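You operate a simulated robot arm through the tools that you are given. There is no shell and no other tool. Be economical: measure what you need, move in short steps, check, and stop when the job is done.

You run a simulated robot arm. Do the job below in one go: nothing can be reset, and whatever is moved stays where it is left.

JOB
Back off wing nuts L and N, then take out the brown relay.
Fine: open its latch, put it in the red tray; the earth nut stays down. Set down upright: brown relay.

It is judged by the outcome, as a careful person would: the job done as asked, and still so three seconds after it is handed in. It fails if anything else is knocked over, pushed out of place, dropped, spilled or broken.

ROBOT AND FRAMES
A 7-joint arm with a two-finger parallel gripper, fixed in place. Base frame: the origin is at the foot of the arm, x ahead of it, y to its left, z up; the work surface is at about z = 0. Readings come in cm, rad, newtons and seconds.
With the tool pointing down near the work surface it reaches from about 22 to 58 cm from the base axis. Its first joint turns from -1.152 to 1.152 rad. Payload 2.5 kg.
Tool frame: the origin (TCP) lies between the finger pads and is the grasp point; the fingertips stand 2.3 cm ahead of it; z points along the fingers, y is the line along which they close. Largest opening 9.4 cm; finger width 3.8, thickness 1; the body of the gripper, 5.4 by 9.6 cm, starts 3.9 cm behind the TCP.
Orientation is that of the tool frame in the base frame, as a unit quaternion [w, x, y, z]. With the fingers straight down and closing along the base's y, the tool's x points along the base's -x, its y along +y and its z along -z.

CONTROLS
- The arm moves only by the tool step_arm. Its argument "motion" is a list that holds one entry, the list of rows, each a list of 7 numbers: the shift along the tool's x, y, z in units of 200 mm (1.0 is 200 mm), then the turn, a rotation vector about the tool's x, y, z in units of 120 degrees (1.0 is 120 degrees), then the closure, from 0 (fully open) to 1 (shut). In form: [[[x, y, z, ax, ay, az, grip], ...]]. A call has 1 to 10 rows; each row is the pose to reach, as a shift and turn from the pose commanded when the call began, along the tool's axes at that moment. A call with a number of a shift or a turn outside -1 to 1 is refused whole. A row lasts 0.2 s, in which the tool goes at most 5 cm and 0.15 rad; a call with a longer step from one row to the next is refused whole, and so is a gripper value outside its range. Where a pose cannot be reached the arm comes as near as it can. A force on the tool above 90 N (or 10 N above the force at the start of the call, whichever is more), or a blocked arm, ends the call early, and 0.2 s more pass. Each finger travels about 10.8 cm/s and halts on what it meets, pressing with about 41 N; the grip force reading is that of the motor and also rises with nothing between the fingers. The clock runs only during rows and for 0.2 s after the last one: add rows that repeat a pose to give the fingers time. It gives the time, the measured TCP pose, the force on the tool (base axes), the opening and the grip force at its end, in the units of the frame above (readings bear some noise), with the torque about the TCP (base axes, N m) and any sound that the robot's microphone picked up.
- Cameras (640 x 400 px; columns grow to the right, rows downward): "scene" is fixed at [11.83, -40.23, 55.69]; the picture's right is [0.85, -0.53, 0.00], its down [-0.24, -0.38, -0.89] and it looks along [0.47, 0.76, -0.45] (base axes); focal length 334 px, centre (320, 200). "wrist" rides on the gripper at [8.6, 1.6, -7.4] in the tool frame; the picture's right is [-0.18, 0.98, 0.00], its down [-0.58, -0.11, -0.81] and it looks along [-0.79, -0.15, 0.59] (tool axes); focal length 243 px, centre (320, 200). There is no depth. A picture from a camera that has moved, and an enlarged one, comes with that camera's place and axes in the base frame and with its lens.
- get_image(camera): a new picture of that camera. It takes no simulated time.
- close_up(camera, box): a new picture of the part [left, top, right, bottom] of that camera's present view, enlarged. It takes no simulated time.
- close_job(): hands the job in; it is judged then, once.

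Work in short steps. Places have to be worked out from the pictures, the camera data and where the tool is seen: move nearer, look again, correct. Check each grasp and each placing, and mend what went wrong. You have 120 turns and 76 pictures in all, those below and enlarged ones among them. Open the gripper and draw the arm clear of the work before you hand the job in, unless the task says otherwise; then end with one line.

The tools are called after ">>>" as name(argument=value, ...) on one line, values as JSON. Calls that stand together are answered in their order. step_arm: Moves the arm, as the interface text tells. Its arguments: {"type":"object","properties":{"motion":{"type":"array","items":{"type":"array","items":{"type":"array","items":{"type":"number"}}}}},"required":["motion"]} The other tools are called the same way: get_image (camera) takes a picture; close_up (camera, box) takes an enlarged picture of a part of a camera's view; close_job () hands the job in.

At the start:

```text
time: 0.0
tcp_pos: [38.33, -9.61, 36.43]
tcp_rot: [-0.001, -0.001, 1.0, 0.0]
contact_force: [0.1, 0.2, -0.1]
wrist_torque: [-0.02, 0.0, 0.02]
opening: 9.39
gripper_force: 0.0
```

scene: 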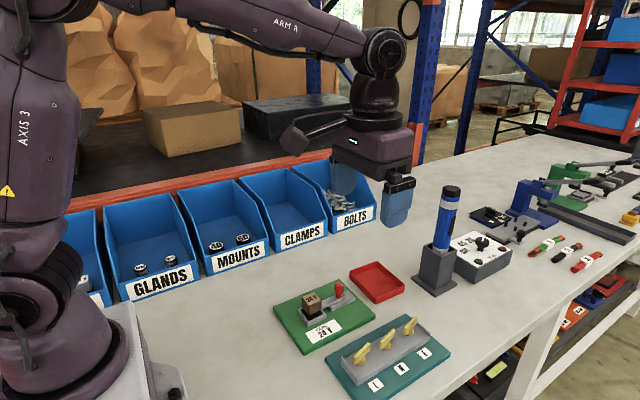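
wrist: 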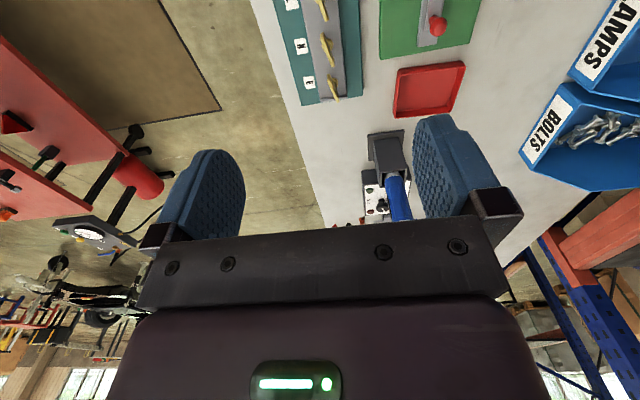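

The scene shows the relay board (green) and the wing nut board (teal). I look closer at both.

>>> close_up(camera="scene", box=[260, 250, 420, 350])

>>> close_up(camera="scene", box=[310, 300, 470, 400])

>>> close_up(camera="wrist", box=[260, 0, 500, 150])

```text
4.00 times, centred on (340, 300) of scene
camera zoom: at [11.83, -40.23, 55.69], right [0.85, -0.53, 0.0], down [-0.24, -0.38, -0.89], along [0.47, 0.76, -0.45], focal length 1335 px, centre (240, -200)
```

zoom: 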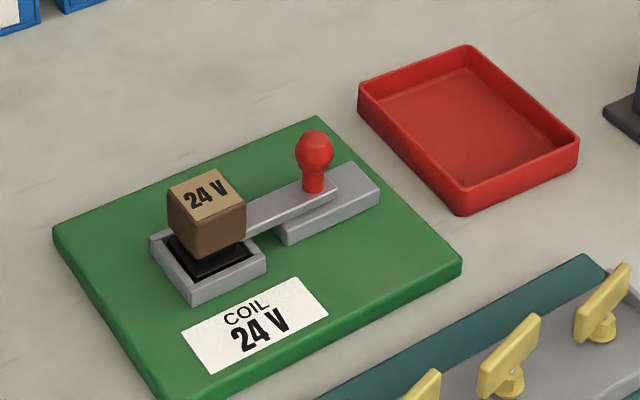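

```text
4.00 times, centred on (390, 350) of scene
camera zoom: at [11.83, -40.23, 55.69], right [0.85, -0.53, 0.0], down [-0.24, -0.38, -0.89], along [0.47, 0.76, -0.45], focal length 1335 px, centre (40, -400)
```

zoom: 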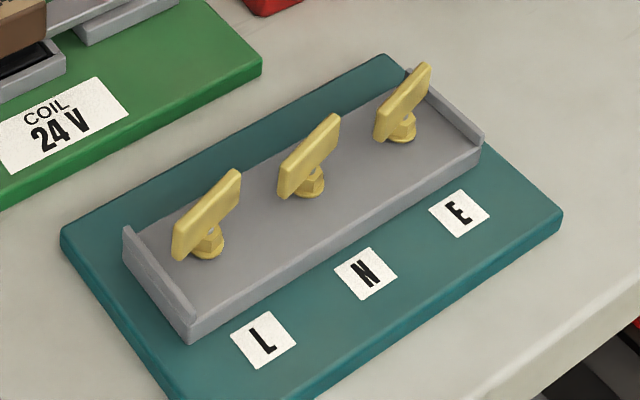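

```text
2.67 times, centred on (380, 75) of wrist
camera zoom: at [29.62, -7.94, 44.03], right [0.18, 0.98, 0.0], down [0.58, -0.11, 0.81], along [0.79, -0.15, -0.59], focal length 647 px, centre (160, 533)
```

zoom: 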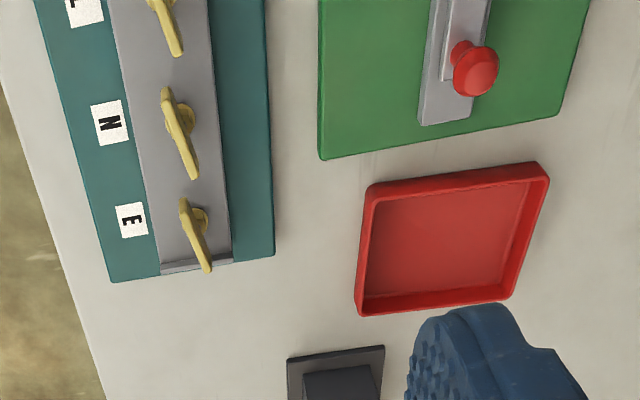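

Estimates: nuts L≈(39.6,-9.5), N≈(45.6,-9.8), E≈(51.5,-9.7); relay ≈(38.7,6.8), latch knob ≈(45.6,6.5), tray ≈(57,6.5). I go down above the nuts for a closer look.

>>> step_arm(motion=[[[0.02, 0, 0.22, 0, 0, 0, 0], [0.04, 0, 0.44, 0, 0, 0, 0], [0.05, 0, 0.66, 0, 0, 0, 0], [0.05, 0, 0.88, 0, 0, 0, 0], [0.05, 0, 0.88, 0, 0, 0, 0]]])

>>> get_image(camera="wrist")

```text
time: 1.2
tcp_pos: [37.22, -9.79, 18.95]
tcp_rot: [0.0, 0.0, 1.0, 0.0]
contact_force: [0.4, 0.1, -0.3]
wrist_torque: [-0.02, 0.0, -0.01]
opening: 9.39
gripper_force: 0.1
```

```text
70 pictures are left
camera wrist: at [28.55, -8.11, 26.44], right [0.18, 0.98, 0.0], down [0.58, -0.11, 0.81], along [0.79, -0.15, -0.59], focal length 243 px, centre (320, 200)
```

wrist: 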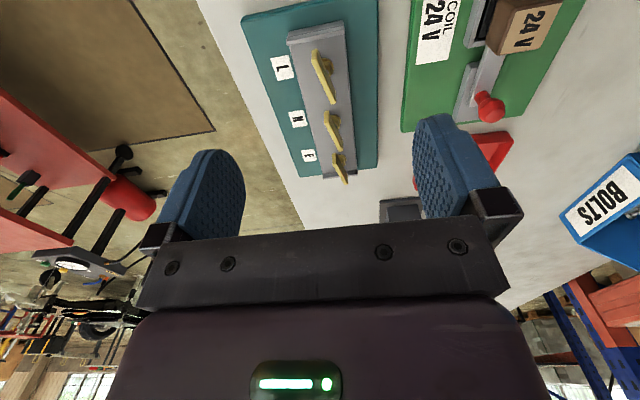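

>>> close_up(camera="wrist", box=[240, 0, 400, 200])

>>> close_up(camera="wrist", box=[400, 0, 560, 200])

```text
2.00 times, centred on (320, 100) of wrist
camera zoom: at [28.55, -8.11, 26.44], right [0.18, 0.98, 0.0], down [0.58, -0.11, 0.81], along [0.79, -0.15, -0.59], focal length 485 px, centre (320, 400)
```

zoom: 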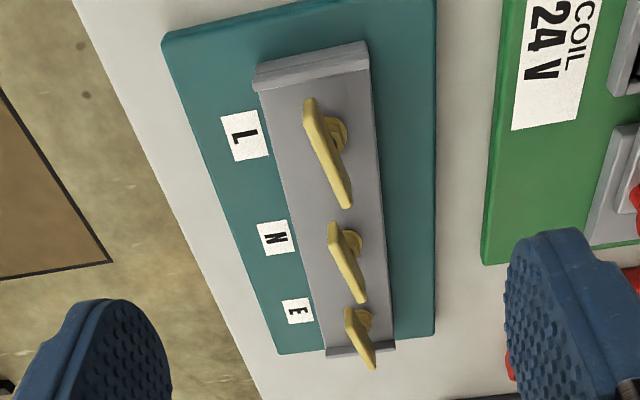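

```text
2.00 times, centred on (480, 100) of wrist
camera zoom: at [28.55, -8.11, 26.44], right [0.18, 0.98, 0.0], down [0.58, -0.11, 0.81], along [0.79, -0.15, -0.59], focal length 485 px, centre (0, 400)
```

zoom: 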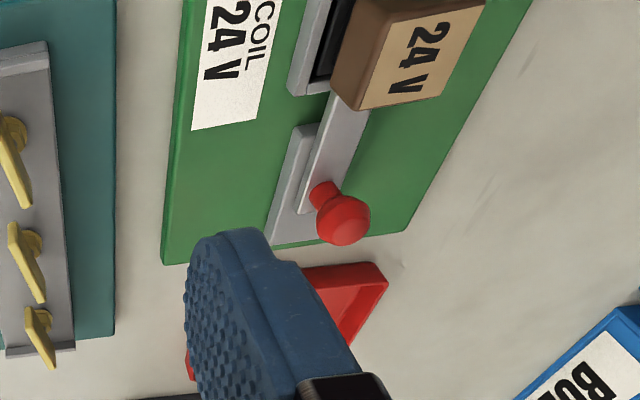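

The pictures triangulate L's wing as running from about (37.1,-10) to (41.4,-9.1), top z≈5.9, about 12° off x, with the plate at z≈2.4. I position above it, aligned with the wing, fingers partly closed.

>>> step_arm(motion=[[[-0.05, 0.01, 0.1, 0, 0, -0.05, 0.2], [-0.104, 0.012, 0.25, 0, 0, -0.1, 0.4], [-0.104, 0.012, 0.42, 0, 0, -0.1, 0.5], [-0.104, 0.012, 0.48, 0, 0, -0.1, 0.5], [-0.104, 0.012, 0.48, 0, 0, -0.1, 0.5]]])

>>> get_image(camera="wrist")

>>> close_up(camera="scene", box=[310, 270, 470, 370])

```text
time: 2.4
tcp_pos: [39.43, -9.25, 9.41]
tcp_rot: [0.0, -0.105, 0.995, 0.0]
contact_force: [0.5, 0.0, -0.5]
wrist_torque: [0.0, -0.01, 0.01]
opening: 4.72
gripper_force: 0.1
```

```text
67 pictures are left
camera wrist: at [30.58, -9.5, 16.93], right [-0.02, 1.0, 0.0], down [0.59, 0.01, 0.81], along [0.81, 0.02, -0.59], focal length 243 px, centre (320, 200)
```

wrist: 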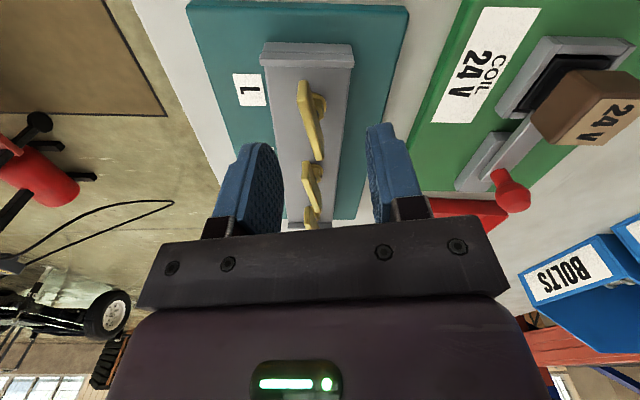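

```text
4.00 times, centred on (390, 320) of scene
camera zoom: at [11.83, -40.23, 55.69], right [0.85, -0.53, 0.0], down [-0.24, -0.38, -0.89], along [0.47, 0.76, -0.45], focal length 1335 px, centre (40, -280)
```

zoom: 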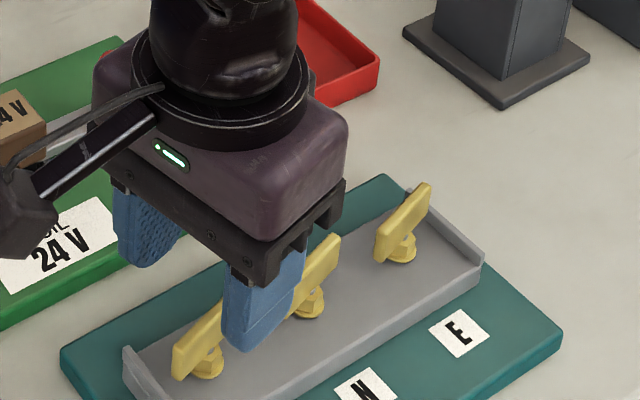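

The wing seems slightly to -y of its stem; I zoom in to check the eccentricity.

>>> close_up(camera="wrist", box=[250, 50, 410, 150])

>>> close_up(camera="wrist", box=[280, 140, 360, 240])

```text
4.00 times, centred on (330, 100) of wrist
camera zoom: at [30.58, -9.5, 16.93], right [-0.02, 1.0, 0.0], down [0.59, 0.01, 0.81], along [0.81, 0.02, -0.59], focal length 970 px, centre (280, 600)
```

zoom: 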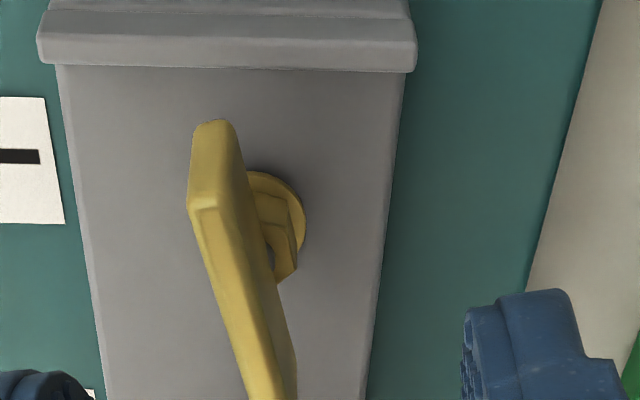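

```text
4.00 times, centred on (320, 190) of wrist
camera zoom: at [30.58, -9.5, 16.93], right [-0.02, 1.0, 0.0], down [0.59, 0.01, 0.81], along [0.81, 0.02, -0.59], focal length 970 px, centre (320, 240)
```

zoom: 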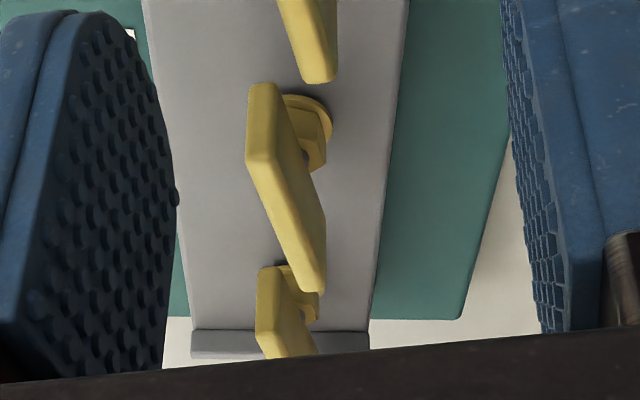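

Accounting for the occluded flange, the axis comes out near (39.35,-9.65). I centre on it and go down to z≈5.6.

>>> step_arm(motion=[[[0.008, -0.019, 0, 0, 0, 0, 0.5], [0.008, -0.019, 0.06, 0, 0, 0, 0.5], [0.008, -0.019, 0.13, 0, 0, 0, 0.5], [0.008, -0.019, 0.185, 0, 0, 0, 0.5], [0.008, -0.019, 0.185, 0, 0, 0, 0.5]]])

>>> close_up(camera="wrist", box=[220, 50, 420, 250])

```text
time: 3.6
tcp_pos: [39.38, -9.67, 5.54]
tcp_rot: [0.0, -0.104, 0.995, 0.001]
contact_force: [-0.6, -0.4, -1.0]
wrist_torque: [0.01, 0.02, 0.0]
opening: 4.71
gripper_force: 0.0
```

```text
2.00 times, centred on (320, 150) of wrist
camera zoom: at [30.59, -9.97, 13.06], right [-0.02, 1.0, 0.0], down [0.59, 0.01, 0.81], along [0.81, 0.02, -0.59], focal length 485 px, centre (320, 300)
```

zoom: 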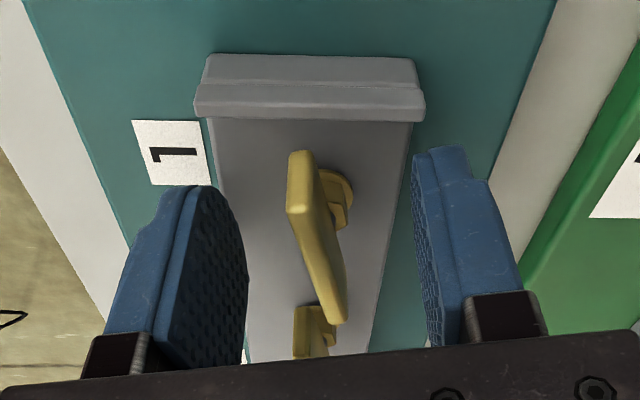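

Well aligned; I close on the wing.

>>> step_arm(motion=[[[0, 0, 0, 0, 0, 0, 0.7], [0, 0, 0, 0, 0, 0, 0.85], [0, 0, 0, 0, 0, 0, 1], [0, 0, 0, 0, 0, 0, 1]]])

>>> close_up(camera="wrist", box=[220, 50, 420, 250])

```text
time: 4.6
tcp_pos: [39.27, -9.74, 5.61]
tcp_rot: [0.0, -0.104, 0.995, -0.001]
contact_force: [0.4, 0.1, -1.7]
wrist_torque: [-0.01, -0.06, 0.05]
opening: 1.24
gripper_force: 41.4
```

```text
2.00 times, centred on (320, 150) of wrist
camera zoom: at [30.58, -9.96, 13.08], right [-0.02, 1.0, 0.0], down [0.59, 0.01, 0.81], along [0.81, 0.02, -0.59], focal length 485 px, centre (320, 300)
```

zoom: 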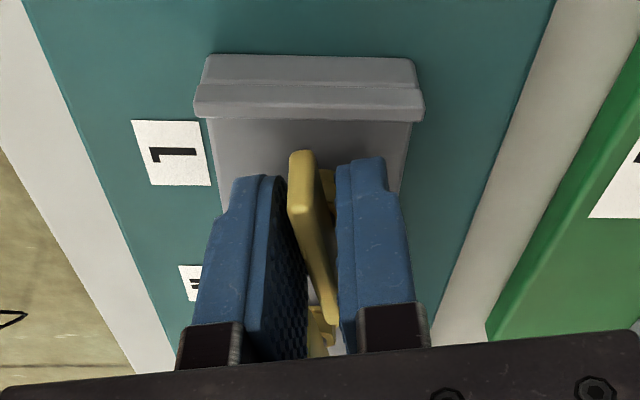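

Gripped at 1.24 cm. I turn counter-clockwise from above (tool az negative) and watch the torque.

>>> step_arm(motion=[[[0, 0, 0, 0, 0, -0.05, 1], [0, 0, 0, 0, 0, -0.1, 1], [0, 0, 0, 0, 0, -0.15, 1], [0, 0, 0, 0, 0, -0.2, 1], [0, 0, 0, 0, 0, -0.25, 1], [0, 0, 0, 0, 0, -0.3, 1]]])

>>> close_up(camera="wrist", box=[220, 50, 420, 250])

>>> close_up(camera="scene", box=[310, 300, 470, 400])

```text
time: 6.0
tcp_pos: [39.38, -9.75, 5.7]
tcp_rot: [0.002, -0.408, 0.913, -0.001]
contact_force: [19.8, -8.2, 0.5]
wrist_torque: [-0.23, -0.27, -0.01]
opening: 1.26
gripper_force: 41.8
```

```text
2.00 times, centred on (320, 150) of wrist
camera zoom: at [32.36, -15.11, 13.16], right [-0.61, 0.79, 0.0], down [0.47, 0.36, 0.81], along [0.64, 0.49, -0.59], focal length 485 px, centre (320, 300)
```

zoom: 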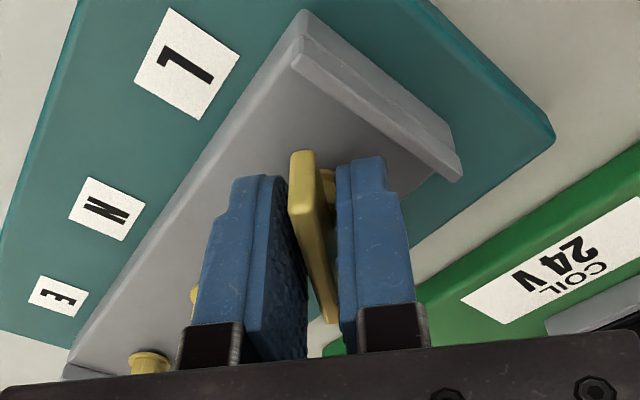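

```text
4.00 times, centred on (390, 350) of scene
camera zoom: at [11.84, -40.23, 55.69], right [0.85, -0.53, 0.0], down [-0.24, -0.38, -0.89], along [0.47, 0.76, -0.45], focal length 1335 px, centre (40, -400)
```

zoom: 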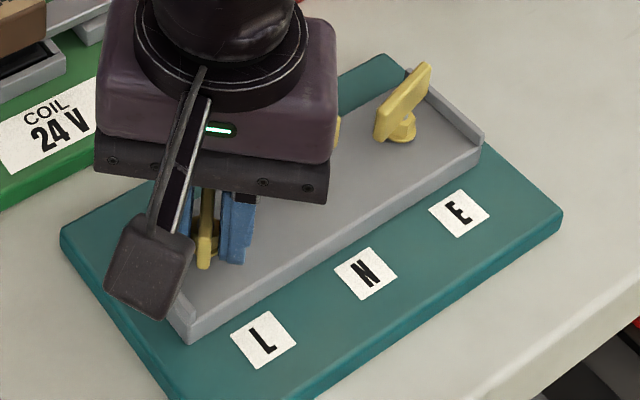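

The wing follows with no resisting torque; the side force says the axis is ~0.4 cm towards the far side of my grip (A≈(39.75,-9.65)). I keep turning, moving the tool on an arc about that axis.

>>> step_arm(motion=[[[0.007, -0.013, 0, 0, 0, 0, 1], [0.006, -0.015, 0, 0, 0, -0.06, 1], [0.006, -0.018, 0, 0, 0, -0.12, 1], [0.005, -0.02, 0, 0, 0, -0.18, 1], [0.004, -0.023, 0, 0, 0, -0.24, 1], [0.002, -0.025, 0, 0, 0, -0.3, 1], [0.001, -0.027, 0, 0, 0, -0.36, 1], [0, -0.029, 0, 0, 0, -0.42, 1], [-0.002, -0.03, 0, 0, 0, -0.48, 1]]])

>>> close_up(camera="wrist", box=[220, 50, 420, 250])

>>> close_up(camera="scene", box=[310, 300, 470, 400])

```text
time: 8.0
tcp_pos: [39.52, -10.02, 5.52]
tcp_rot: [0.001, 0.797, -0.604, -0.002]
contact_force: [-21.4, 19.0, 17.7]
wrist_torque: [0.57, 0.44, -0.02]
opening: 1.25
gripper_force: 41.2
```

```text
2.00 times, centred on (320, 150) of wrist
camera zoom: at [40.35, -18.78, 13.02], right [-1.0, -0.09, 0.01], down [-0.05, 0.59, 0.81], along [-0.08, 0.8, -0.59], focal length 485 px, centre (320, 300)
```

zoom: 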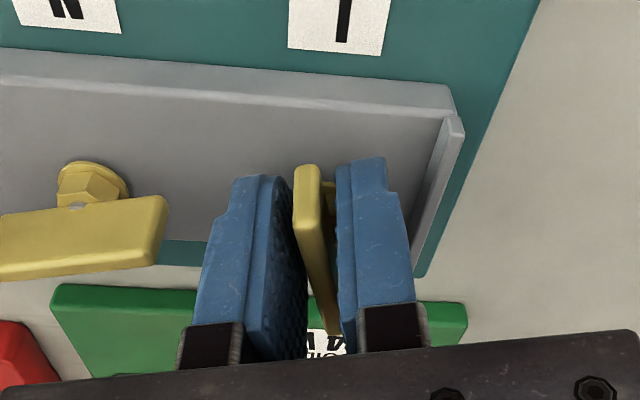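

```text
4.00 times, centred on (390, 350) of scene
camera zoom: at [11.82, -40.23, 55.69], right [0.85, -0.53, 0.0], down [-0.24, -0.38, -0.89], along [0.47, 0.76, -0.45], focal length 1335 px, centre (40, -400)
```

zoom: 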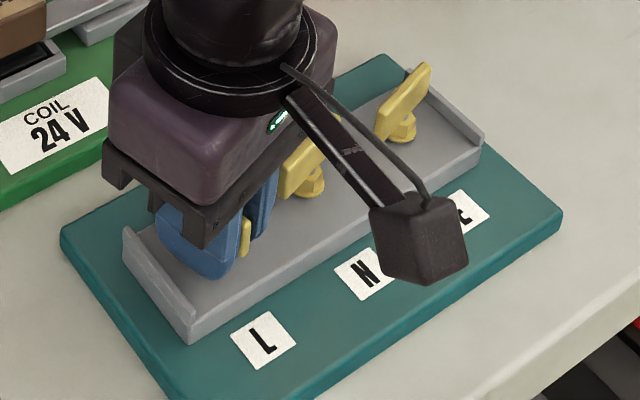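

Turned ~94° so far; the upward force suggests the nut is rising on its thread. I release, see how it sits, and stay low in the gap.

>>> step_arm(motion=[[[0, 0, 0, 0, 0, 0, 0.75], [0, 0, 0, 0, 0, 0, 0.7], [0, 0, 0, 0, 0, 0, 0.7]]])

>>> close_up(camera="wrist", box=[220, 50, 420, 250])

```text
time: 8.8
tcp_pos: [39.62, -10.08, 5.7]
tcp_rot: [0.0, 0.796, -0.605, 0.0]
contact_force: [-0.1, 0.4, -0.5]
wrist_torque: [0.03, -0.01, 0.02]
opening: 2.81
gripper_force: 0.1
```

```text
2.00 times, centred on (320, 150) of wrist
camera zoom: at [40.5, -18.86, 13.13], right [-1.0, -0.09, 0.0], down [-0.05, 0.59, 0.81], along [-0.07, 0.8, -0.59], focal length 485 px, centre (320, 300)
```

zoom: 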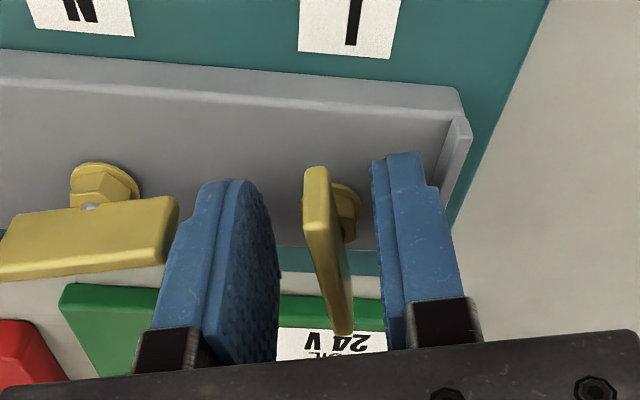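

Released cleanly. To be surely backed off, I'll regrasp the wing 180° round: lift, turn the hand back clockwise and centre on A≈(39.5,-9.65).

>>> step_arm(motion=[[[0, 0, -0.1, 0, 0, 0, 0.6], [-0.022, 0, -0.19, 0, 0, 0, 0.6], [-0.022, 0, -0.19, 0, 0, 0.07, 0.6], [-0.022, 0, -0.19, 0, 0, 0.14, 0.6], [-0.022, 0, -0.19, 0, 0, 0.21, 0.6], [-0.022, 0, -0.19, 0, 0, 0.28, 0.6], [-0.022, 0, -0.19, 0, 0, 0.35, 0.6], [-0.022, 0, -0.19, 0, 0, 0.42, 0.6], [-0.022, 0, -0.19, 0, 0, 0.49, 0.6], [-0.022, 0, -0.19, 0, 0, 0.56, 0.6]]])

>>> step_arm(motion=[[[0, 0, 0, 0, 0, 0.07, 0.6], [0, 0, 0, 0, 0, 0.14, 0.6], [0, 0, 0, 0, 0, 0.21, 0.6], [0, 0, 0, 0, 0, 0.28, 0.6], [0, 0, 0, 0, 0, 0.35, 0.6], [0, 0, 0, 0, 0, 0.42, 0.6], [0, 0, 0, 0, 0, 0.49, 0.6], [0, 0, 0, 0, 0, 0.56, 0.6], [0, 0, 0, 0, 0, 0.63, 0.6], [0, 0, 0, 0, 0, 0.7, 0.6]]])

>>> step_arm(motion=[[[0, 0, 0, 0, 0, 0.07, 0.6], [0, 0, 0, 0, 0, 0.14, 0.6], [0, 0, 0, 0, 0, 0.21, 0.6], [0, 0, 0, 0, 0, 0.24, 0.6], [0, 0, 0, 0, 0, 0.24, 0.6]]])

>>> get_image(camera="wrist")

>>> close_up(camera="scene", box=[310, 300, 470, 400])

```text
time: 11.0
tcp_pos: [39.58, -9.64, 9.39]
tcp_rot: [0.0, -0.328, 0.945, 0.0]
contact_force: [-0.4, 0.4, -0.8]
wrist_torque: [0.01, 0.02, 0.01]
opening: 3.74
gripper_force: 0.0
```

```text
time: 13.2
tcp_pos: [39.61, -9.69, 9.31]
tcp_rot: [0.0, 0.39, 0.921, 0.0]
contact_force: [1.2, 0.0, 1.2]
wrist_torque: [-0.03, -0.02, -0.01]
opening: 3.72
gripper_force: 0.2
```

```text
time: 14.4
tcp_pos: [39.63, -9.67, 9.43]
tcp_rot: [0.0, 0.605, 0.796, 0.0]
contact_force: [0.9, 0.1, -0.2]
wrist_torque: [0.02, 0.02, -0.02]
opening: 3.76
gripper_force: 0.1
```

```text
56 pictures are left
camera wrist: at [38.9, -0.91, 16.95], right [1.0, 0.09, 0.0], down [0.05, -0.59, 0.81], along [0.07, -0.8, -0.59], focal length 243 px, centre (320, 200)
```

wrist: 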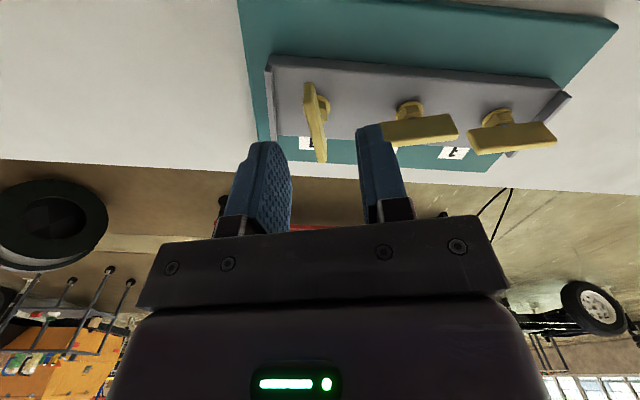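

```text
4.00 times, centred on (390, 350) of scene
camera zoom: at [11.83, -40.23, 55.69], right [0.85, -0.53, 0.0], down [-0.24, -0.38, -0.89], along [0.47, 0.76, -0.45], focal length 1335 px, centre (40, -400)
```

zoom: 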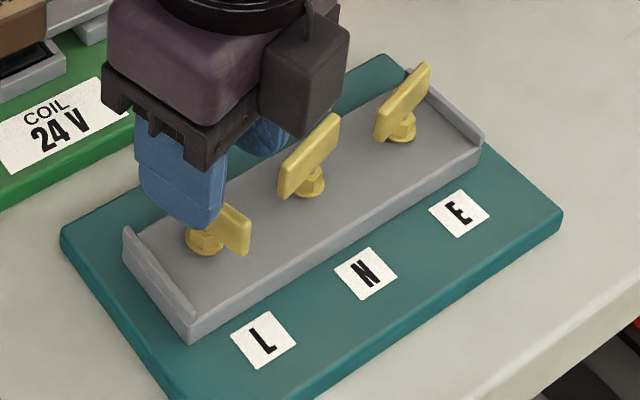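

Lined up on the wing again, about 0.2 cm to correct. I narrow the opening slightly, go down and close.

>>> step_arm(motion=[[[0, -0.009, 0, 0, 0, 0, 0.68], [0, -0.009, 0.06, 0, 0, 0, 0.68], [0, -0.009, 0.13, 0, 0, 0, 0.68], [0, -0.009, 0.187, 0, 0, 0, 0.68], [0, -0.009, 0.187, 0, 0, 0, 0.68]]])

>>> close_up(camera="wrist", box=[220, 50, 420, 250])

```text
time: 15.6
tcp_pos: [39.59, -9.62, 5.94]
tcp_rot: [0.001, 0.605, 0.796, 0.001]
contact_force: [-7.2, 3.3, 38.8]
wrist_torque: [0.34, 1.26, -0.08]
opening: 3.27
gripper_force: 3.0
```

```text
2.00 times, centred on (320, 150) of wrist
camera zoom: at [38.76, -0.88, 13.42], right [1.0, 0.09, 0.0], down [0.05, -0.59, 0.81], along [0.07, -0.8, -0.59], focal length 485 px, centre (320, 300)
```

zoom: 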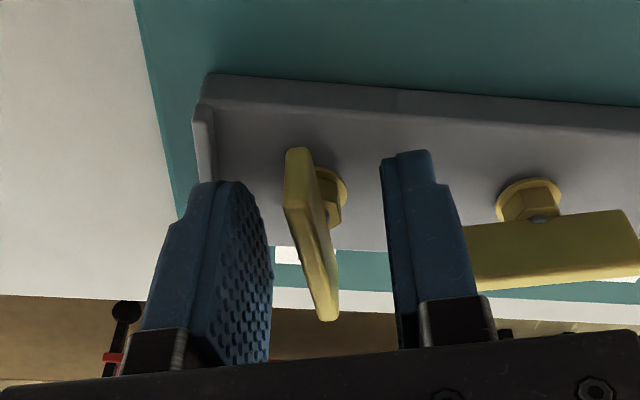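

The left finger landed on the end lip (force up 39 N at x≈36.4). I rise, narrow the opening, shift slightly, and come down again.

>>> step_arm(motion=[[[0, 0, -0.1, 0, 0, 0, 0.68], [0, -0.008, -0.14, 0, 0, 0, 0.78], [0, -0.008, -0.14, 0, 0, 0, 0.78]]])

>>> close_up(camera="wrist", box=[220, 50, 420, 250])

```text
time: 16.4
tcp_pos: [39.24, -9.58, 8.41]
tcp_rot: [0.001, 0.604, 0.797, 0.0]
contact_force: [0.8, 0.5, -1.2]
wrist_torque: [-0.01, 0.02, 0.01]
opening: 2.07
gripper_force: 0.0
```

```text
2.00 times, centred on (320, 150) of wrist
camera zoom: at [38.53, -0.86, 16.0], right [1.0, 0.09, 0.0], down [0.05, -0.59, 0.81], along [0.07, -0.8, -0.59], focal length 485 px, centre (320, 300)
```

zoom: 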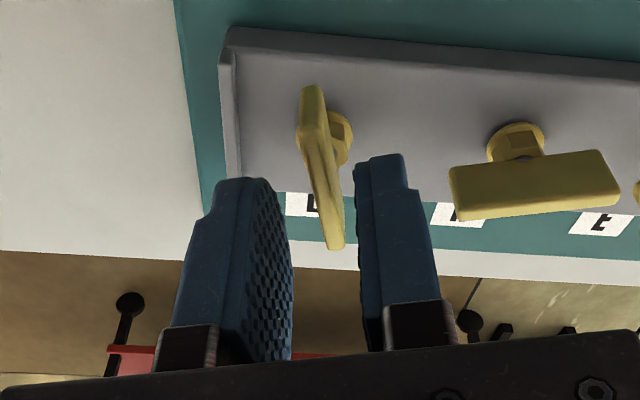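

Now centred on the wing; descending to z≈5.7.

>>> step_arm(motion=[[[0, 0.002, 0.07, 0, 0, 0, 0.78], [0, 0.002, 0.13, 0, 0, 0, 0.78], [0, 0.002, 0.133, 0, 0, 0, 0.78]]])

>>> close_up(camera="wrist", box=[220, 50, 420, 250])

```text
time: 17.2
tcp_pos: [39.39, -9.74, 5.89]
tcp_rot: [0.0, 0.605, 0.796, 0.001]
contact_force: [-4.3, 3.1, 17.1]
wrist_torque: [0.29, 0.52, -0.03]
opening: 2.23
gripper_force: 1.7
```

```text
2.00 times, centred on (320, 150) of wrist
camera zoom: at [38.57, -0.99, 13.43], right [1.0, 0.09, 0.0], down [0.05, -0.59, 0.81], along [0.07, -0.8, -0.59], focal length 485 px, centre (320, 300)
```

zoom: 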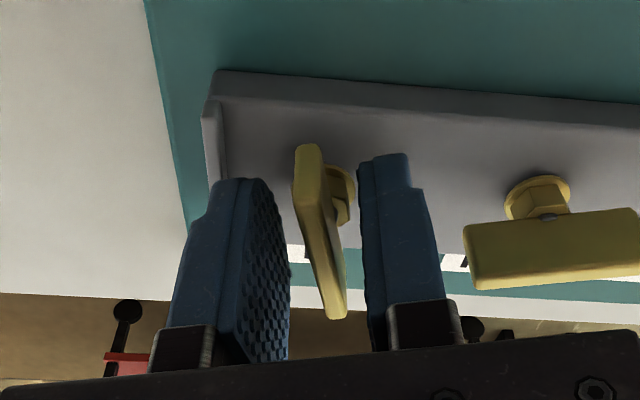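

Still grazing the lip; I raise 3 mm and close.

>>> step_arm(motion=[[[0, 0.002, -0.015, 0, 0, 0, 0.8], [0, 0.002, -0.015, 0, 0, 0, 0.9], [0, 0.002, -0.015, 0, 0, 0, 1], [0, 0.002, -0.015, 0, 0, 0, 1]]])

```text
time: 18.2
tcp_pos: [39.37, -9.76, 6.16]
tcp_rot: [0.001, 0.604, 0.797, 0.0]
contact_force: [13.9, -3.7, -0.8]
wrist_torque: [-0.35, -0.38, -0.01]
opening: 1.2
gripper_force: 40.6
```

Gripped. I shift ~2 mm to relieve the side force and turn another ~80° counter-clockwise.

>>> step_arm(motion=[[[0, 0.01, 0, 0, 0, 0, 1], [0, 0.01, 0, 0, 0, -0.07, 1], [0, 0.01, 0, 0, 0, -0.14, 1], [0, 0.01, -0.002, 0, 0, -0.21, 1], [0, 0.01, -0.002, 0, 0, -0.28, 1], [0, 0.01, -0.003, 0, 0, -0.35, 1], [0, 0.01, -0.003, 0, 0, -0.42, 1], [0, 0.01, -0.004, 0, 0, -0.49, 1], [0, 0.01, -0.004, 0, 0, -0.56, 1], [0, 0.01, -0.005, 0, 0, -0.63, 1]]])

```text
time: 20.4
tcp_pos: [39.48, -9.62, 6.25]
tcp_rot: [-0.001, -0.012, 1.0, 0.001]
contact_force: [-15.8, -6.4, 16.9]
wrist_torque: [-0.12, -0.04, -0.03]
opening: 1.22
gripper_force: 41.3
```

Now at ~0° with the nut pushing up (17 N), so it is climbing. I ease up and continue another ~76°.

>>> step_arm(motion=[[[0.01, -0.003, -0.008, 0, 0, 0, 1], [0.01, -0.003, -0.008, 0, 0, -0.07, 1], [0.01, -0.003, -0.009, 0, 0, -0.14, 1], [0.01, -0.003, -0.01, 0, 0, -0.21, 1], [0.01, -0.003, -0.011, 0, 0, -0.28, 1], [0.01, -0.003, -0.012, 0, 0, -0.35, 1], [0.01, -0.003, -0.013, 0, 0, -0.42, 1], [0.01, -0.003, -0.014, 0, 0, -0.49, 1], [0.01, -0.003, -0.015, 0, 0, -0.56, 1], [0.01, -0.003, -0.016, 0, 0, -0.63, 1]]])

>>> close_up(camera="scene", box=[310, 300, 470, 400])

>>> close_up(camera="wrist", box=[220, 50, 420, 250])

```text
time: 22.6
tcp_pos: [39.43, -9.73, 6.47]
tcp_rot: [0.001, -0.623, 0.783, 0.001]
contact_force: [15.0, 2.4, 0.1]
wrist_torque: [0.4, -0.47, -0.03]
opening: 1.26
gripper_force: 40.8
```

```text
4.00 times, centred on (390, 350) of scene
camera zoom: at [11.84, -40.23, 55.69], right [0.85, -0.53, 0.0], down [-0.24, -0.38, -0.89], along [0.47, 0.76, -0.45], focal length 1335 px, centre (40, -400)
```

zoom: 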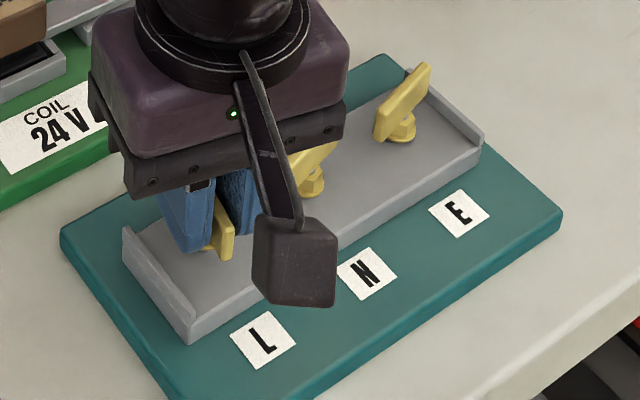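

```text
2.00 times, centred on (320, 150) of wrist
camera zoom: at [35.88, -17.76, 14.05], right [-0.92, 0.4, 0.0], down [0.23, 0.54, 0.81], along [0.32, 0.74, -0.59], focal length 485 px, centre (320, 300)
```

zoom: 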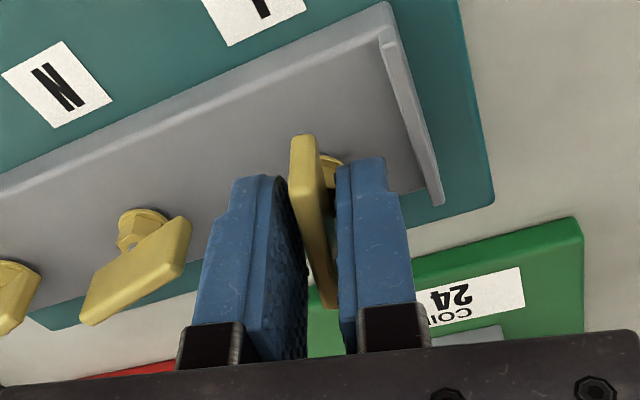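

Total now ~245°. I turn 60° further, then release and look at the nut's height.

>>> step_arm(motion=[[[0, -0.005, -0.002, 0, 0, 0, 1], [0, -0.005, -0.003, 0, 0, -0.07, 1], [0, -0.005, -0.003, 0, 0, -0.14, 1], [0, -0.005, -0.004, 0, 0, -0.21, 1], [0, -0.003, -0.005, 0, 0, -0.28, 1], [0, -0.003, -0.006, 0, 0, -0.35, 1], [0, -0.003, -0.007, 0, 0, -0.42, 1], [0, -0.003, -0.008, 0, 0, -0.49, 1]]])

>>> step_arm(motion=[[[0, 0, 0, 0, 0, 0, 0.8], [0, 0, 0, 0, 0, 0, 0.75], [0, 0, -0.1, 0, 0, 0, 0.72], [0, 0, -0.25, 0, 0, 0, 0.7], [0, 0, -0.45, 0, 0, 0, 0.6], [0, 0, -0.65, 0, 0, 0, 0.6]]])

>>> close_up(camera="scene", box=[310, 300, 470, 400])

>>> get_image(camera="wrist")

```text
time: 24.4
tcp_pos: [39.53, -10.0, 6.76]
tcp_rot: [0.002, 0.925, -0.38, 0.001]
contact_force: [17.4, -16.0, 0.7]
wrist_torque: [0.34, 0.57, -1.69]
opening: 2.8
gripper_force: 41.0
```

```text
time: 25.8
tcp_pos: [39.46, -9.71, 19.54]
tcp_rot: [0.0, 0.926, -0.378, 0.0]
contact_force: [-0.6, -0.4, 0.5]
wrist_torque: [0.01, -0.03, 0.06]
opening: 3.75
gripper_force: 0.0
```

```text
4.00 times, centred on (390, 350) of scene
camera zoom: at [11.83, -40.23, 55.69], right [0.85, -0.53, 0.0], down [-0.24, -0.38, -0.89], along [0.47, 0.76, -0.45], focal length 1335 px, centre (40, -400)
```

zoom: 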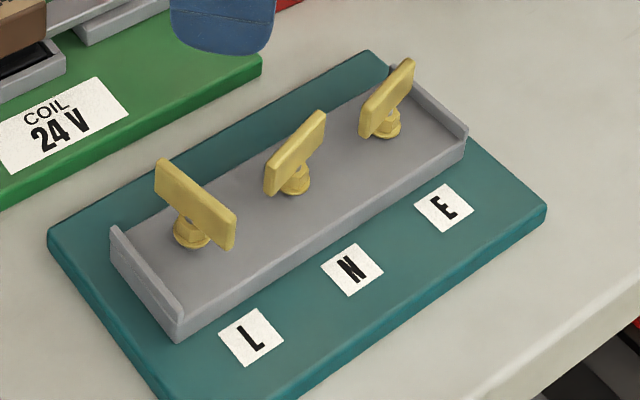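

```text
48 pictures are left
camera wrist: at [44.49, -17.0, 27.11], right [-0.82, -0.57, 0.0], down [-0.34, 0.48, 0.81], along [-0.46, 0.66, -0.59], focal length 243 px, centre (320, 200)
```

wrist: 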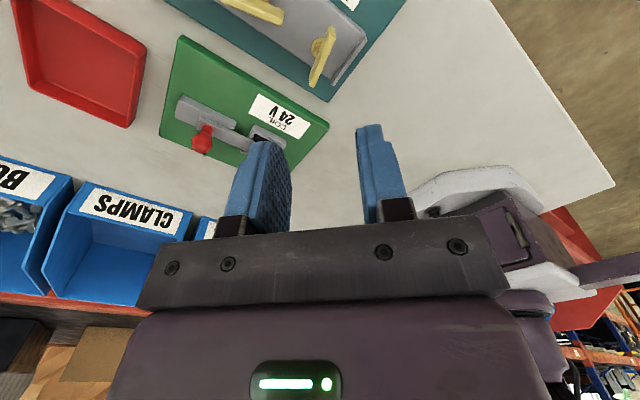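

The last bit hit a stop at ~270° (torque 1.7 N m, pads slipped) and the board slid about 0.7 cm; L is fully backed off. I'll put the board back after N, and stop N short of its stop. Now hover over N at 12°.

>>> step_arm(motion=[[[0.02, -0.02, 0, 0, 0, 0.07, 0.5], [0.04, -0.04, 0, 0, 0, 0.14, 0.5], [0.06, -0.07, 0, 0, 0, 0.21, 0.5], [0.08, -0.1, 0, 0, 0, 0.28, 0.5], [0.1, -0.12, 0.05, 0, 0, 0.35, 0.5], [0.12, -0.14, 0.1, 0, 0, 0.42, 0.5], [0.14, -0.16, 0.16, 0, 0, 0.49, 0.5], [0.16, -0.18, 0.22, 0, 0, 0.56, 0.5], [0.18, -0.205, 0.28, 0, 0, 0.63, 0.5], [0.18, -0.205, 0.34, 0, 0, 0.7, 0.5]]])

>>> step_arm(motion=[[[0, 0, 0, 0, 0, 0.07, 0.5], [0, 0, 0, 0, 0, 0.14, 0.5], [0, 0, 0, 0, 0, 0.21, 0.5], [0, 0, 0, 0, 0, 0.28, 0.5], [0, 0, 0, 0, 0, 0.33, 0.5], [0, 0, 0, 0, 0, 0.33, 0.5]]])

>>> close_up(camera="wrist", box=[220, 0, 420, 200])

```text
time: 28.0
tcp_pos: [44.9, -9.34, 12.83]
tcp_rot: [0.0, -0.434, 0.901, 0.0]
contact_force: [-0.7, -0.2, 1.0]
wrist_torque: [-0.01, -0.01, 0.02]
opening: 4.7
gripper_force: 0.1
```

```text
time: 29.4
tcp_pos: [44.99, -9.36, 12.96]
tcp_rot: [0.0, -0.103, 0.995, 0.0]
contact_force: [1.0, 0.3, 0.6]
wrist_torque: [-0.01, 0.01, -0.02]
opening: 4.7
gripper_force: 0.0
```

```text
2.00 times, centred on (320, 100) of wrist
camera zoom: at [36.08, -9.54, 20.47], right [-0.02, 1.0, 0.0], down [0.59, 0.01, 0.81], along [0.81, 0.02, -0.59], focal length 485 px, centre (320, 400)
```

zoom: 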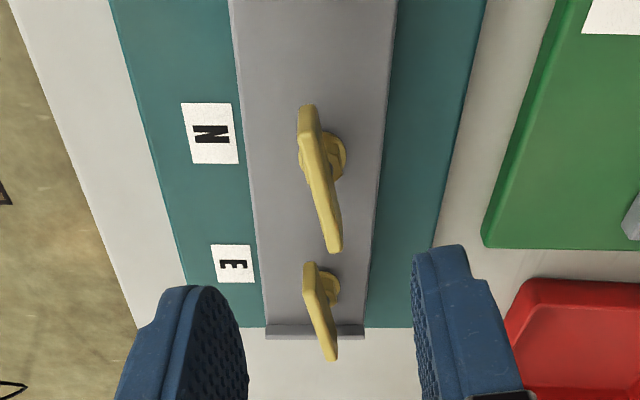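

N wing centre ≈(45.1,-9.2), 12°. I go down over it.

>>> step_arm(motion=[[[-0.0095, 0.006, 0.1, 0, 0, 0, 0.6], [-0.0095, 0.006, 0.2, 0, 0, 0, 0.6], [-0.0095, 0.006, 0.3, 0, 0, 0, 0.6], [-0.0095, 0.006, 0.355, 0, 0, 0, 0.6], [-0.0095, 0.006, 0.355, 0, 0, 0, 0.6]]])

>>> close_up(camera="wrist", box=[220, 50, 420, 250])

```text
time: 30.6
tcp_pos: [45.01, -9.28, 5.79]
tcp_rot: [0.001, -0.104, 0.995, -0.001]
contact_force: [0.3, -0.6, 0.3]
wrist_torque: [-0.02, -0.03, 0.0]
opening: 3.74
gripper_force: 0.1
```

```text
2.00 times, centred on (320, 150) of wrist
camera zoom: at [36.18, -9.52, 13.26], right [-0.02, 1.0, 0.0], down [0.59, 0.01, 0.81], along [0.81, 0.02, -0.59], focal length 485 px, centre (320, 300)
```

zoom: 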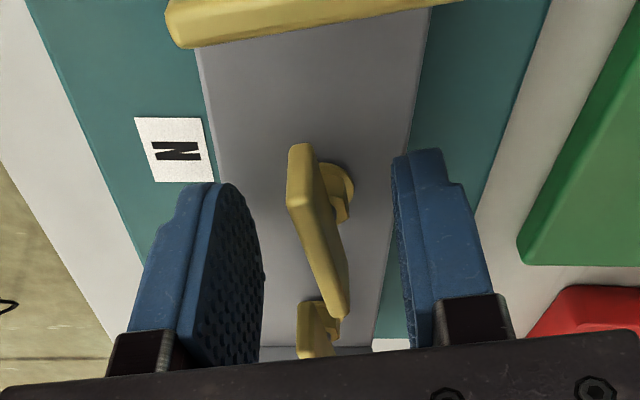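

Good alignment; close on N.

>>> step_arm(motion=[[[0, 0, 0, 0, 0, 0, 0.75], [0, 0, 0, 0, 0, 0, 0.9], [0, 0, 0, 0, 0, 0, 1], [0, 0, 0, 0, 0, 0, 1]]])

>>> step_arm(motion=[[[0, 0, 0, 0, 0, -0.06, 1], [0, 0, 0, 0, 0, -0.12, 1], [0, 0, 0, 0, 0, -0.18, 1], [0, 0, -0.001, 0, 0, -0.24, 1], [0, 0, -0.002, 0, 0, -0.3, 1], [0, 0, -0.003, 0, 0, -0.36, 1]]])

```text
time: 31.6
tcp_pos: [45.09, -9.23, 5.81]
tcp_rot: [0.0, -0.105, 0.994, 0.0]
contact_force: [-0.4, 2.7, -0.7]
wrist_torque: [0.08, -0.04, 0.02]
opening: 1.2
gripper_force: 41.3
```

```text
time: 33.0
tcp_pos: [45.09, -9.23, 5.94]
tcp_rot: [-0.001, -0.464, 0.886, 0.0]
contact_force: [-4.5, -2.2, -0.4]
wrist_torque: [-0.54, 0.42, -0.03]
opening: 1.22
gripper_force: 40.6
```

Turning smoothly; continue another 54°.

>>> step_arm(motion=[[[0, 0, -0.001, 0, 0, -0.06, 1], [0, 0, -0.002, 0, 0, -0.12, 1], [0, 0, -0.003, 0, 0, -0.18, 1], [0, 0, -0.004, 0, 0, -0.24, 1], [0, 0, -0.005, 0, 0, -0.3, 1], [0, 0, -0.006, 0, 0, -0.36, 1], [0, 0, -0.007, 0, 0, -0.42, 1], [0, 0, -0.008, 0, 0, -0.45, 1]]])

>>> close_up(camera="scene", box=[310, 300, 470, 400])

```text
time: 34.8
tcp_pos: [45.0, -9.14, 5.85]
tcp_rot: [0.001, 0.816, -0.578, -0.002]
contact_force: [-13.6, -8.7, -0.7]
wrist_torque: [-0.68, 0.06, 0.0]
opening: 1.23
gripper_force: 40.7
```

```text
4.00 times, centred on (390, 350) of scene
camera zoom: at [11.83, -40.22, 55.69], right [0.85, -0.53, 0.0], down [-0.24, -0.38, -0.89], along [0.47, 0.76, -0.45], focal length 1335 px, centre (40, -400)
```

zoom: 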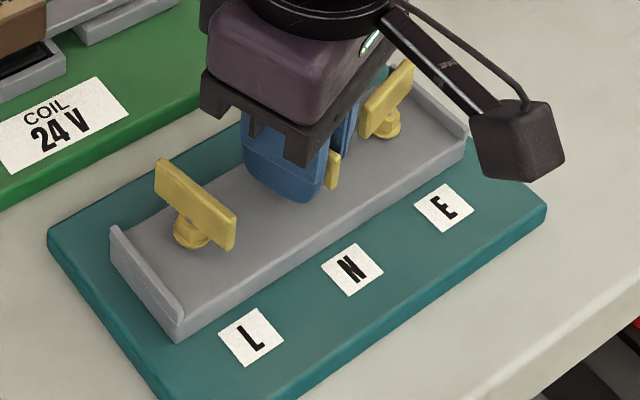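

97° done. Release narrowly, lift, and rotate the hand back 180° for the second stroke.

>>> step_arm(motion=[[[0, 0, 0, 0, 0, 0, 0.8], [0, 0, 0, 0, 0, 0, 0.76], [0, 0, -0.1, 0, 0, 0, 0.76], [0, 0, -0.19, 0, 0, 0, 0.76], [0, 0, -0.19, 0, 0, 0.07, 0.76], [0, 0, -0.19, 0, 0, 0.14, 0.76], [0, 0, -0.19, 0, 0, 0.21, 0.76], [0, 0, -0.19, 0, 0, 0.28, 0.76], [0, 0, -0.19, 0, 0, 0.35, 0.76], [0, 0, -0.19, 0, 0, 0.42, 0.76]]])

>>> step_arm(motion=[[[0, 0, 0, 0, 0, 0.07, 0.76], [0, 0, 0, 0, 0, 0.14, 0.76], [0, 0, 0, 0, 0, 0.21, 0.76], [0, 0, 0, 0, 0, 0.28, 0.76], [0, 0, 0, 0, 0, 0.35, 0.76], [0, 0, 0, 0, 0, 0.42, 0.76], [0, 0, 0, 0, 0, 0.49, 0.76], [0, 0, 0, 0, 0, 0.56, 0.76], [0, 0, 0, 0, 0, 0.63, 0.76], [0, 0, 0, 0, 0, 0.7, 0.76]]])

>>> step_arm(motion=[[[0, 0, 0, 0, 0, 0.07, 0.76], [0, 0, 0, 0, 0, 0.14, 0.76], [0, 0, 0, 0, 0, 0.21, 0.76], [0, 0, 0, 0, 0, 0.28, 0.76], [0, 0, 0, 0, 0, 0.35, 0.76], [0, 0, 0, 0, 0, 0.38, 0.76], [0, 0, 0, 0, 0, 0.38, 0.76]]])

>>> close_up(camera="wrist", box=[220, 50, 420, 250])

```text
time: 37.0
tcp_pos: [45.15, -9.27, 9.87]
tcp_rot: [0.0, -0.49, 0.872, 0.0]
contact_force: [0.2, -0.3, 0.2]
wrist_torque: [0.01, 0.01, 0.0]
opening: 2.24
gripper_force: 0.1
```

```text
time: 39.2
tcp_pos: [45.13, -9.17, 9.78]
tcp_rot: [0.0, 0.22, 0.975, 0.0]
contact_force: [-0.1, -0.5, -0.2]
wrist_torque: [-0.02, 0.0, 0.0]
opening: 2.26
gripper_force: 0.0
```

```text
time: 40.8
tcp_pos: [45.0, -9.17, 9.87]
tcp_rot: [0.0, 0.58, 0.814, 0.0]
contact_force: [0.2, 0.2, -0.1]
wrist_torque: [0.03, 0.0, -0.01]
opening: 2.26
gripper_force: 0.1
```

```text
2.00 times, centred on (320, 150) of wrist
camera zoom: at [43.72, -0.5, 17.34], right [0.99, 0.15, 0.0], down [0.09, -0.58, 0.81], along [0.12, -0.8, -0.59], focal length 485 px, centre (320, 300)
```

zoom: 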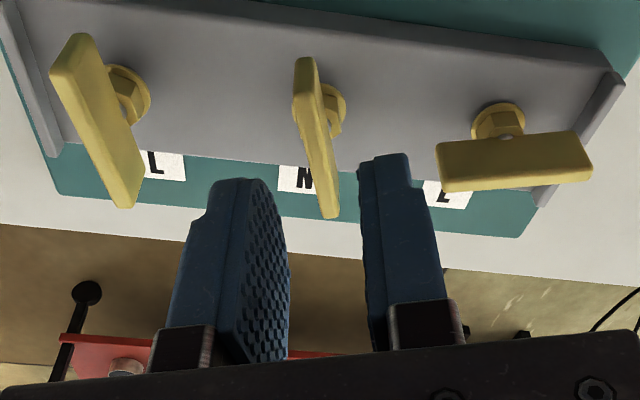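

Wing is centred between the fingers. Descend to ~6.0, close.

>>> step_arm(motion=[[[0, 0, 0.08, 0, 0, 0, 0.76], [0, 0, 0.15, 0, 0, 0, 0.76], [0, 0, 0.19, 0, 0, 0, 0.76], [0, 0, 0.19, 0, 0, 0, 0.76], [0, 0, 0.19, 0, 0, 0, 0.9], [0, 0, 0.19, 0, 0, 0, 1], [0, 0, 0.19, 0, 0, 0, 1]]])

>>> step_arm(motion=[[[0, 0, 0, 0, 0, -0.07, 1], [0, 0, -0.001, 0, 0, -0.14, 1], [0, 0, -0.002, 0, 0, -0.21, 1], [0, 0, -0.003, 0, 0, -0.28, 1], [0, 0, -0.004, 0, 0, -0.35, 1], [0, 0, -0.005, 0, 0, -0.42, 1], [0, 0, -0.006, 0, 0, -0.49, 1], [0, 0, -0.007, 0, 0, -0.56, 1]]])

```text
time: 42.4
tcp_pos: [44.93, -9.22, 6.1]
tcp_rot: [0.0, 0.579, 0.815, 0.0]
contact_force: [5.3, -0.6, -0.4]
wrist_torque: [0.23, -0.05, 0.01]
opening: 1.22
gripper_force: 40.8
```

```text
time: 44.2
tcp_pos: [44.9, -9.18, 6.27]
tcp_rot: [-0.001, 0.031, 1.0, -0.001]
contact_force: [-18.9, 0.2, 23.9]
wrist_torque: [-0.02, 0.35, -0.06]
opening: 1.23
gripper_force: 41.1
```

Total ~165°. Ease up slightly and turn 72° more (to ~237°, short of the stop).

>>> step_arm(motion=[[[0.006, 0, -0.009, 0, 0, 0, 1], [0.006, 0, -0.01, 0, 0, -0.07, 1], [0.006, 0, -0.011, 0, 0, -0.14, 1], [0.006, 0, -0.012, 0, 0, -0.21, 1], [0.006, 0, -0.013, 0, 0, -0.28, 1], [0.006, 0, -0.014, 0, 0, -0.35, 1], [0.006, 0, -0.015, 0, 0, -0.42, 1], [0.006, 0, -0.016, 0, 0, -0.49, 1], [0.006, 0, -0.017, 0, 0, -0.56, 1], [0.006, 0, -0.018, 0, 0, -0.6, 1]]])

>>> step_arm(motion=[[[0, 0, 0, 0, 0, 0, 0.8], [0, 0, 0, 0, 0, 0, 0.76], [0, 0, -0.1, 0, 0, 0, 0.76], [0, 0, -0.25, 0, 0, 0, 0.76], [0, 0, -0.45, 0, 0, 0, 0.76], [0, 0, -0.65, 0, 0, 0, 0.76]]])

>>> close_up(camera="scene", box=[310, 300, 470, 400])

```text
time: 46.4
tcp_pos: [44.84, -9.19, 6.58]
tcp_rot: [-0.001, -0.562, 0.827, 0.0]
contact_force: [4.4, -11.4, -0.4]
wrist_torque: [0.24, -0.31, 0.02]
opening: 1.22
gripper_force: 41.0
```

```text
time: 47.8
tcp_pos: [45.22, -9.0, 19.72]
tcp_rot: [0.0, -0.562, 0.827, 0.001]
contact_force: [-0.6, -0.6, 0.1]
wrist_torque: [0.0, -0.01, 0.04]
opening: 2.26
gripper_force: 0.1
```

```text
4.00 times, centred on (390, 350) of scene
camera zoom: at [11.83, -40.23, 55.69], right [0.85, -0.53, 0.0], down [-0.24, -0.38, -0.89], along [0.47, 0.76, -0.45], focal length 1335 px, centre (40, -400)
```

zoom: 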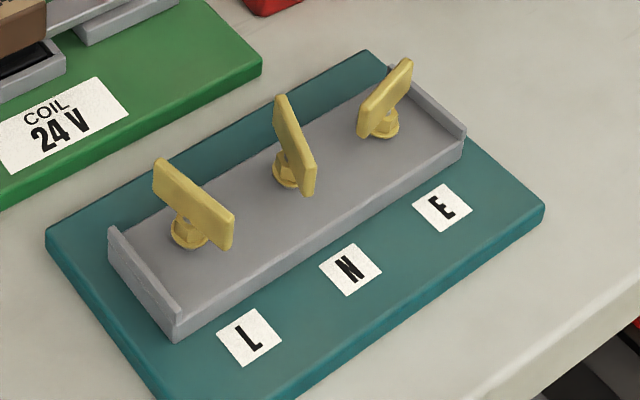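

Both L and N are well backed off (L ~270°, N ~236°), E untouched. The board sits ~0.8 cm off toward (-x,+y); I'll grip N's wing (board centre) and draw the board back gently.

>>> step_arm(motion=[[[0.012, 0.01, 0.2, 0, 0, 0, 0.76], [0.012, 0.01, 0.4, 0, 0, 0, 0.76], [0.012, 0.01, 0.55, 0, 0, 0, 0.76], [0.012, 0.01, 0.65, 0, 0, 0, 0.76], [0.012, 0.01, 0.65, 0, 0, 0, 0.76], [0.012, 0.01, 0.65, 0, 0, 0, 0.9], [0.012, 0.01, 0.65, 0, 0, 0, 1], [0.012, 0.01, 0.65, 0, 0, 0, 1]]])

```text
time: 49.6
tcp_pos: [44.86, -9.39, 6.49]
tcp_rot: [0.003, -0.562, 0.827, -0.003]
contact_force: [21.8, -7.3, 0.4]
wrist_torque: [-0.3, -0.38, -0.05]
opening: 1.25
gripper_force: 40.6
```

Gripped; now draw the board by about (+0.9,-0.5) commanded, and check the result.

>>> step_arm(motion=[[[0.002, -0.015, 0, 0, 0, 0, 1], [0.004, -0.03, 0, 0, 0, 0, 1], [0.006, -0.04, 0, 0, 0, 0, 1], [0.007, -0.051, 0, 0, 0, 0, 1], [0.007, -0.051, 0, 0, 0, 0, 1]]])

>>> close_up(camera="scene", box=[310, 300, 470, 400])

```text
time: 50.8
tcp_pos: [45.43, -9.82, 6.33]
tcp_rot: [-0.001, -0.563, 0.826, 0.002]
contact_force: [-12.3, 9.9, -0.3]
wrist_torque: [-0.15, 0.43, 0.01]
opening: 1.23
gripper_force: 40.9
```

```text
4.00 times, centred on (390, 350) of scene
camera zoom: at [11.84, -40.23, 55.69], right [0.85, -0.53, 0.0], down [-0.24, -0.38, -0.89], along [0.47, 0.76, -0.45], focal length 1335 px, centre (40, -400)
```

zoom: 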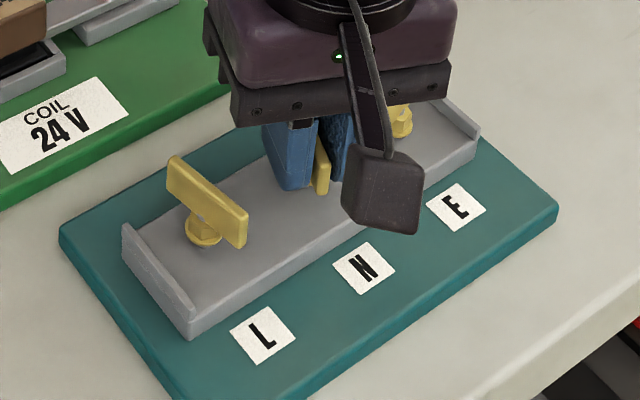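

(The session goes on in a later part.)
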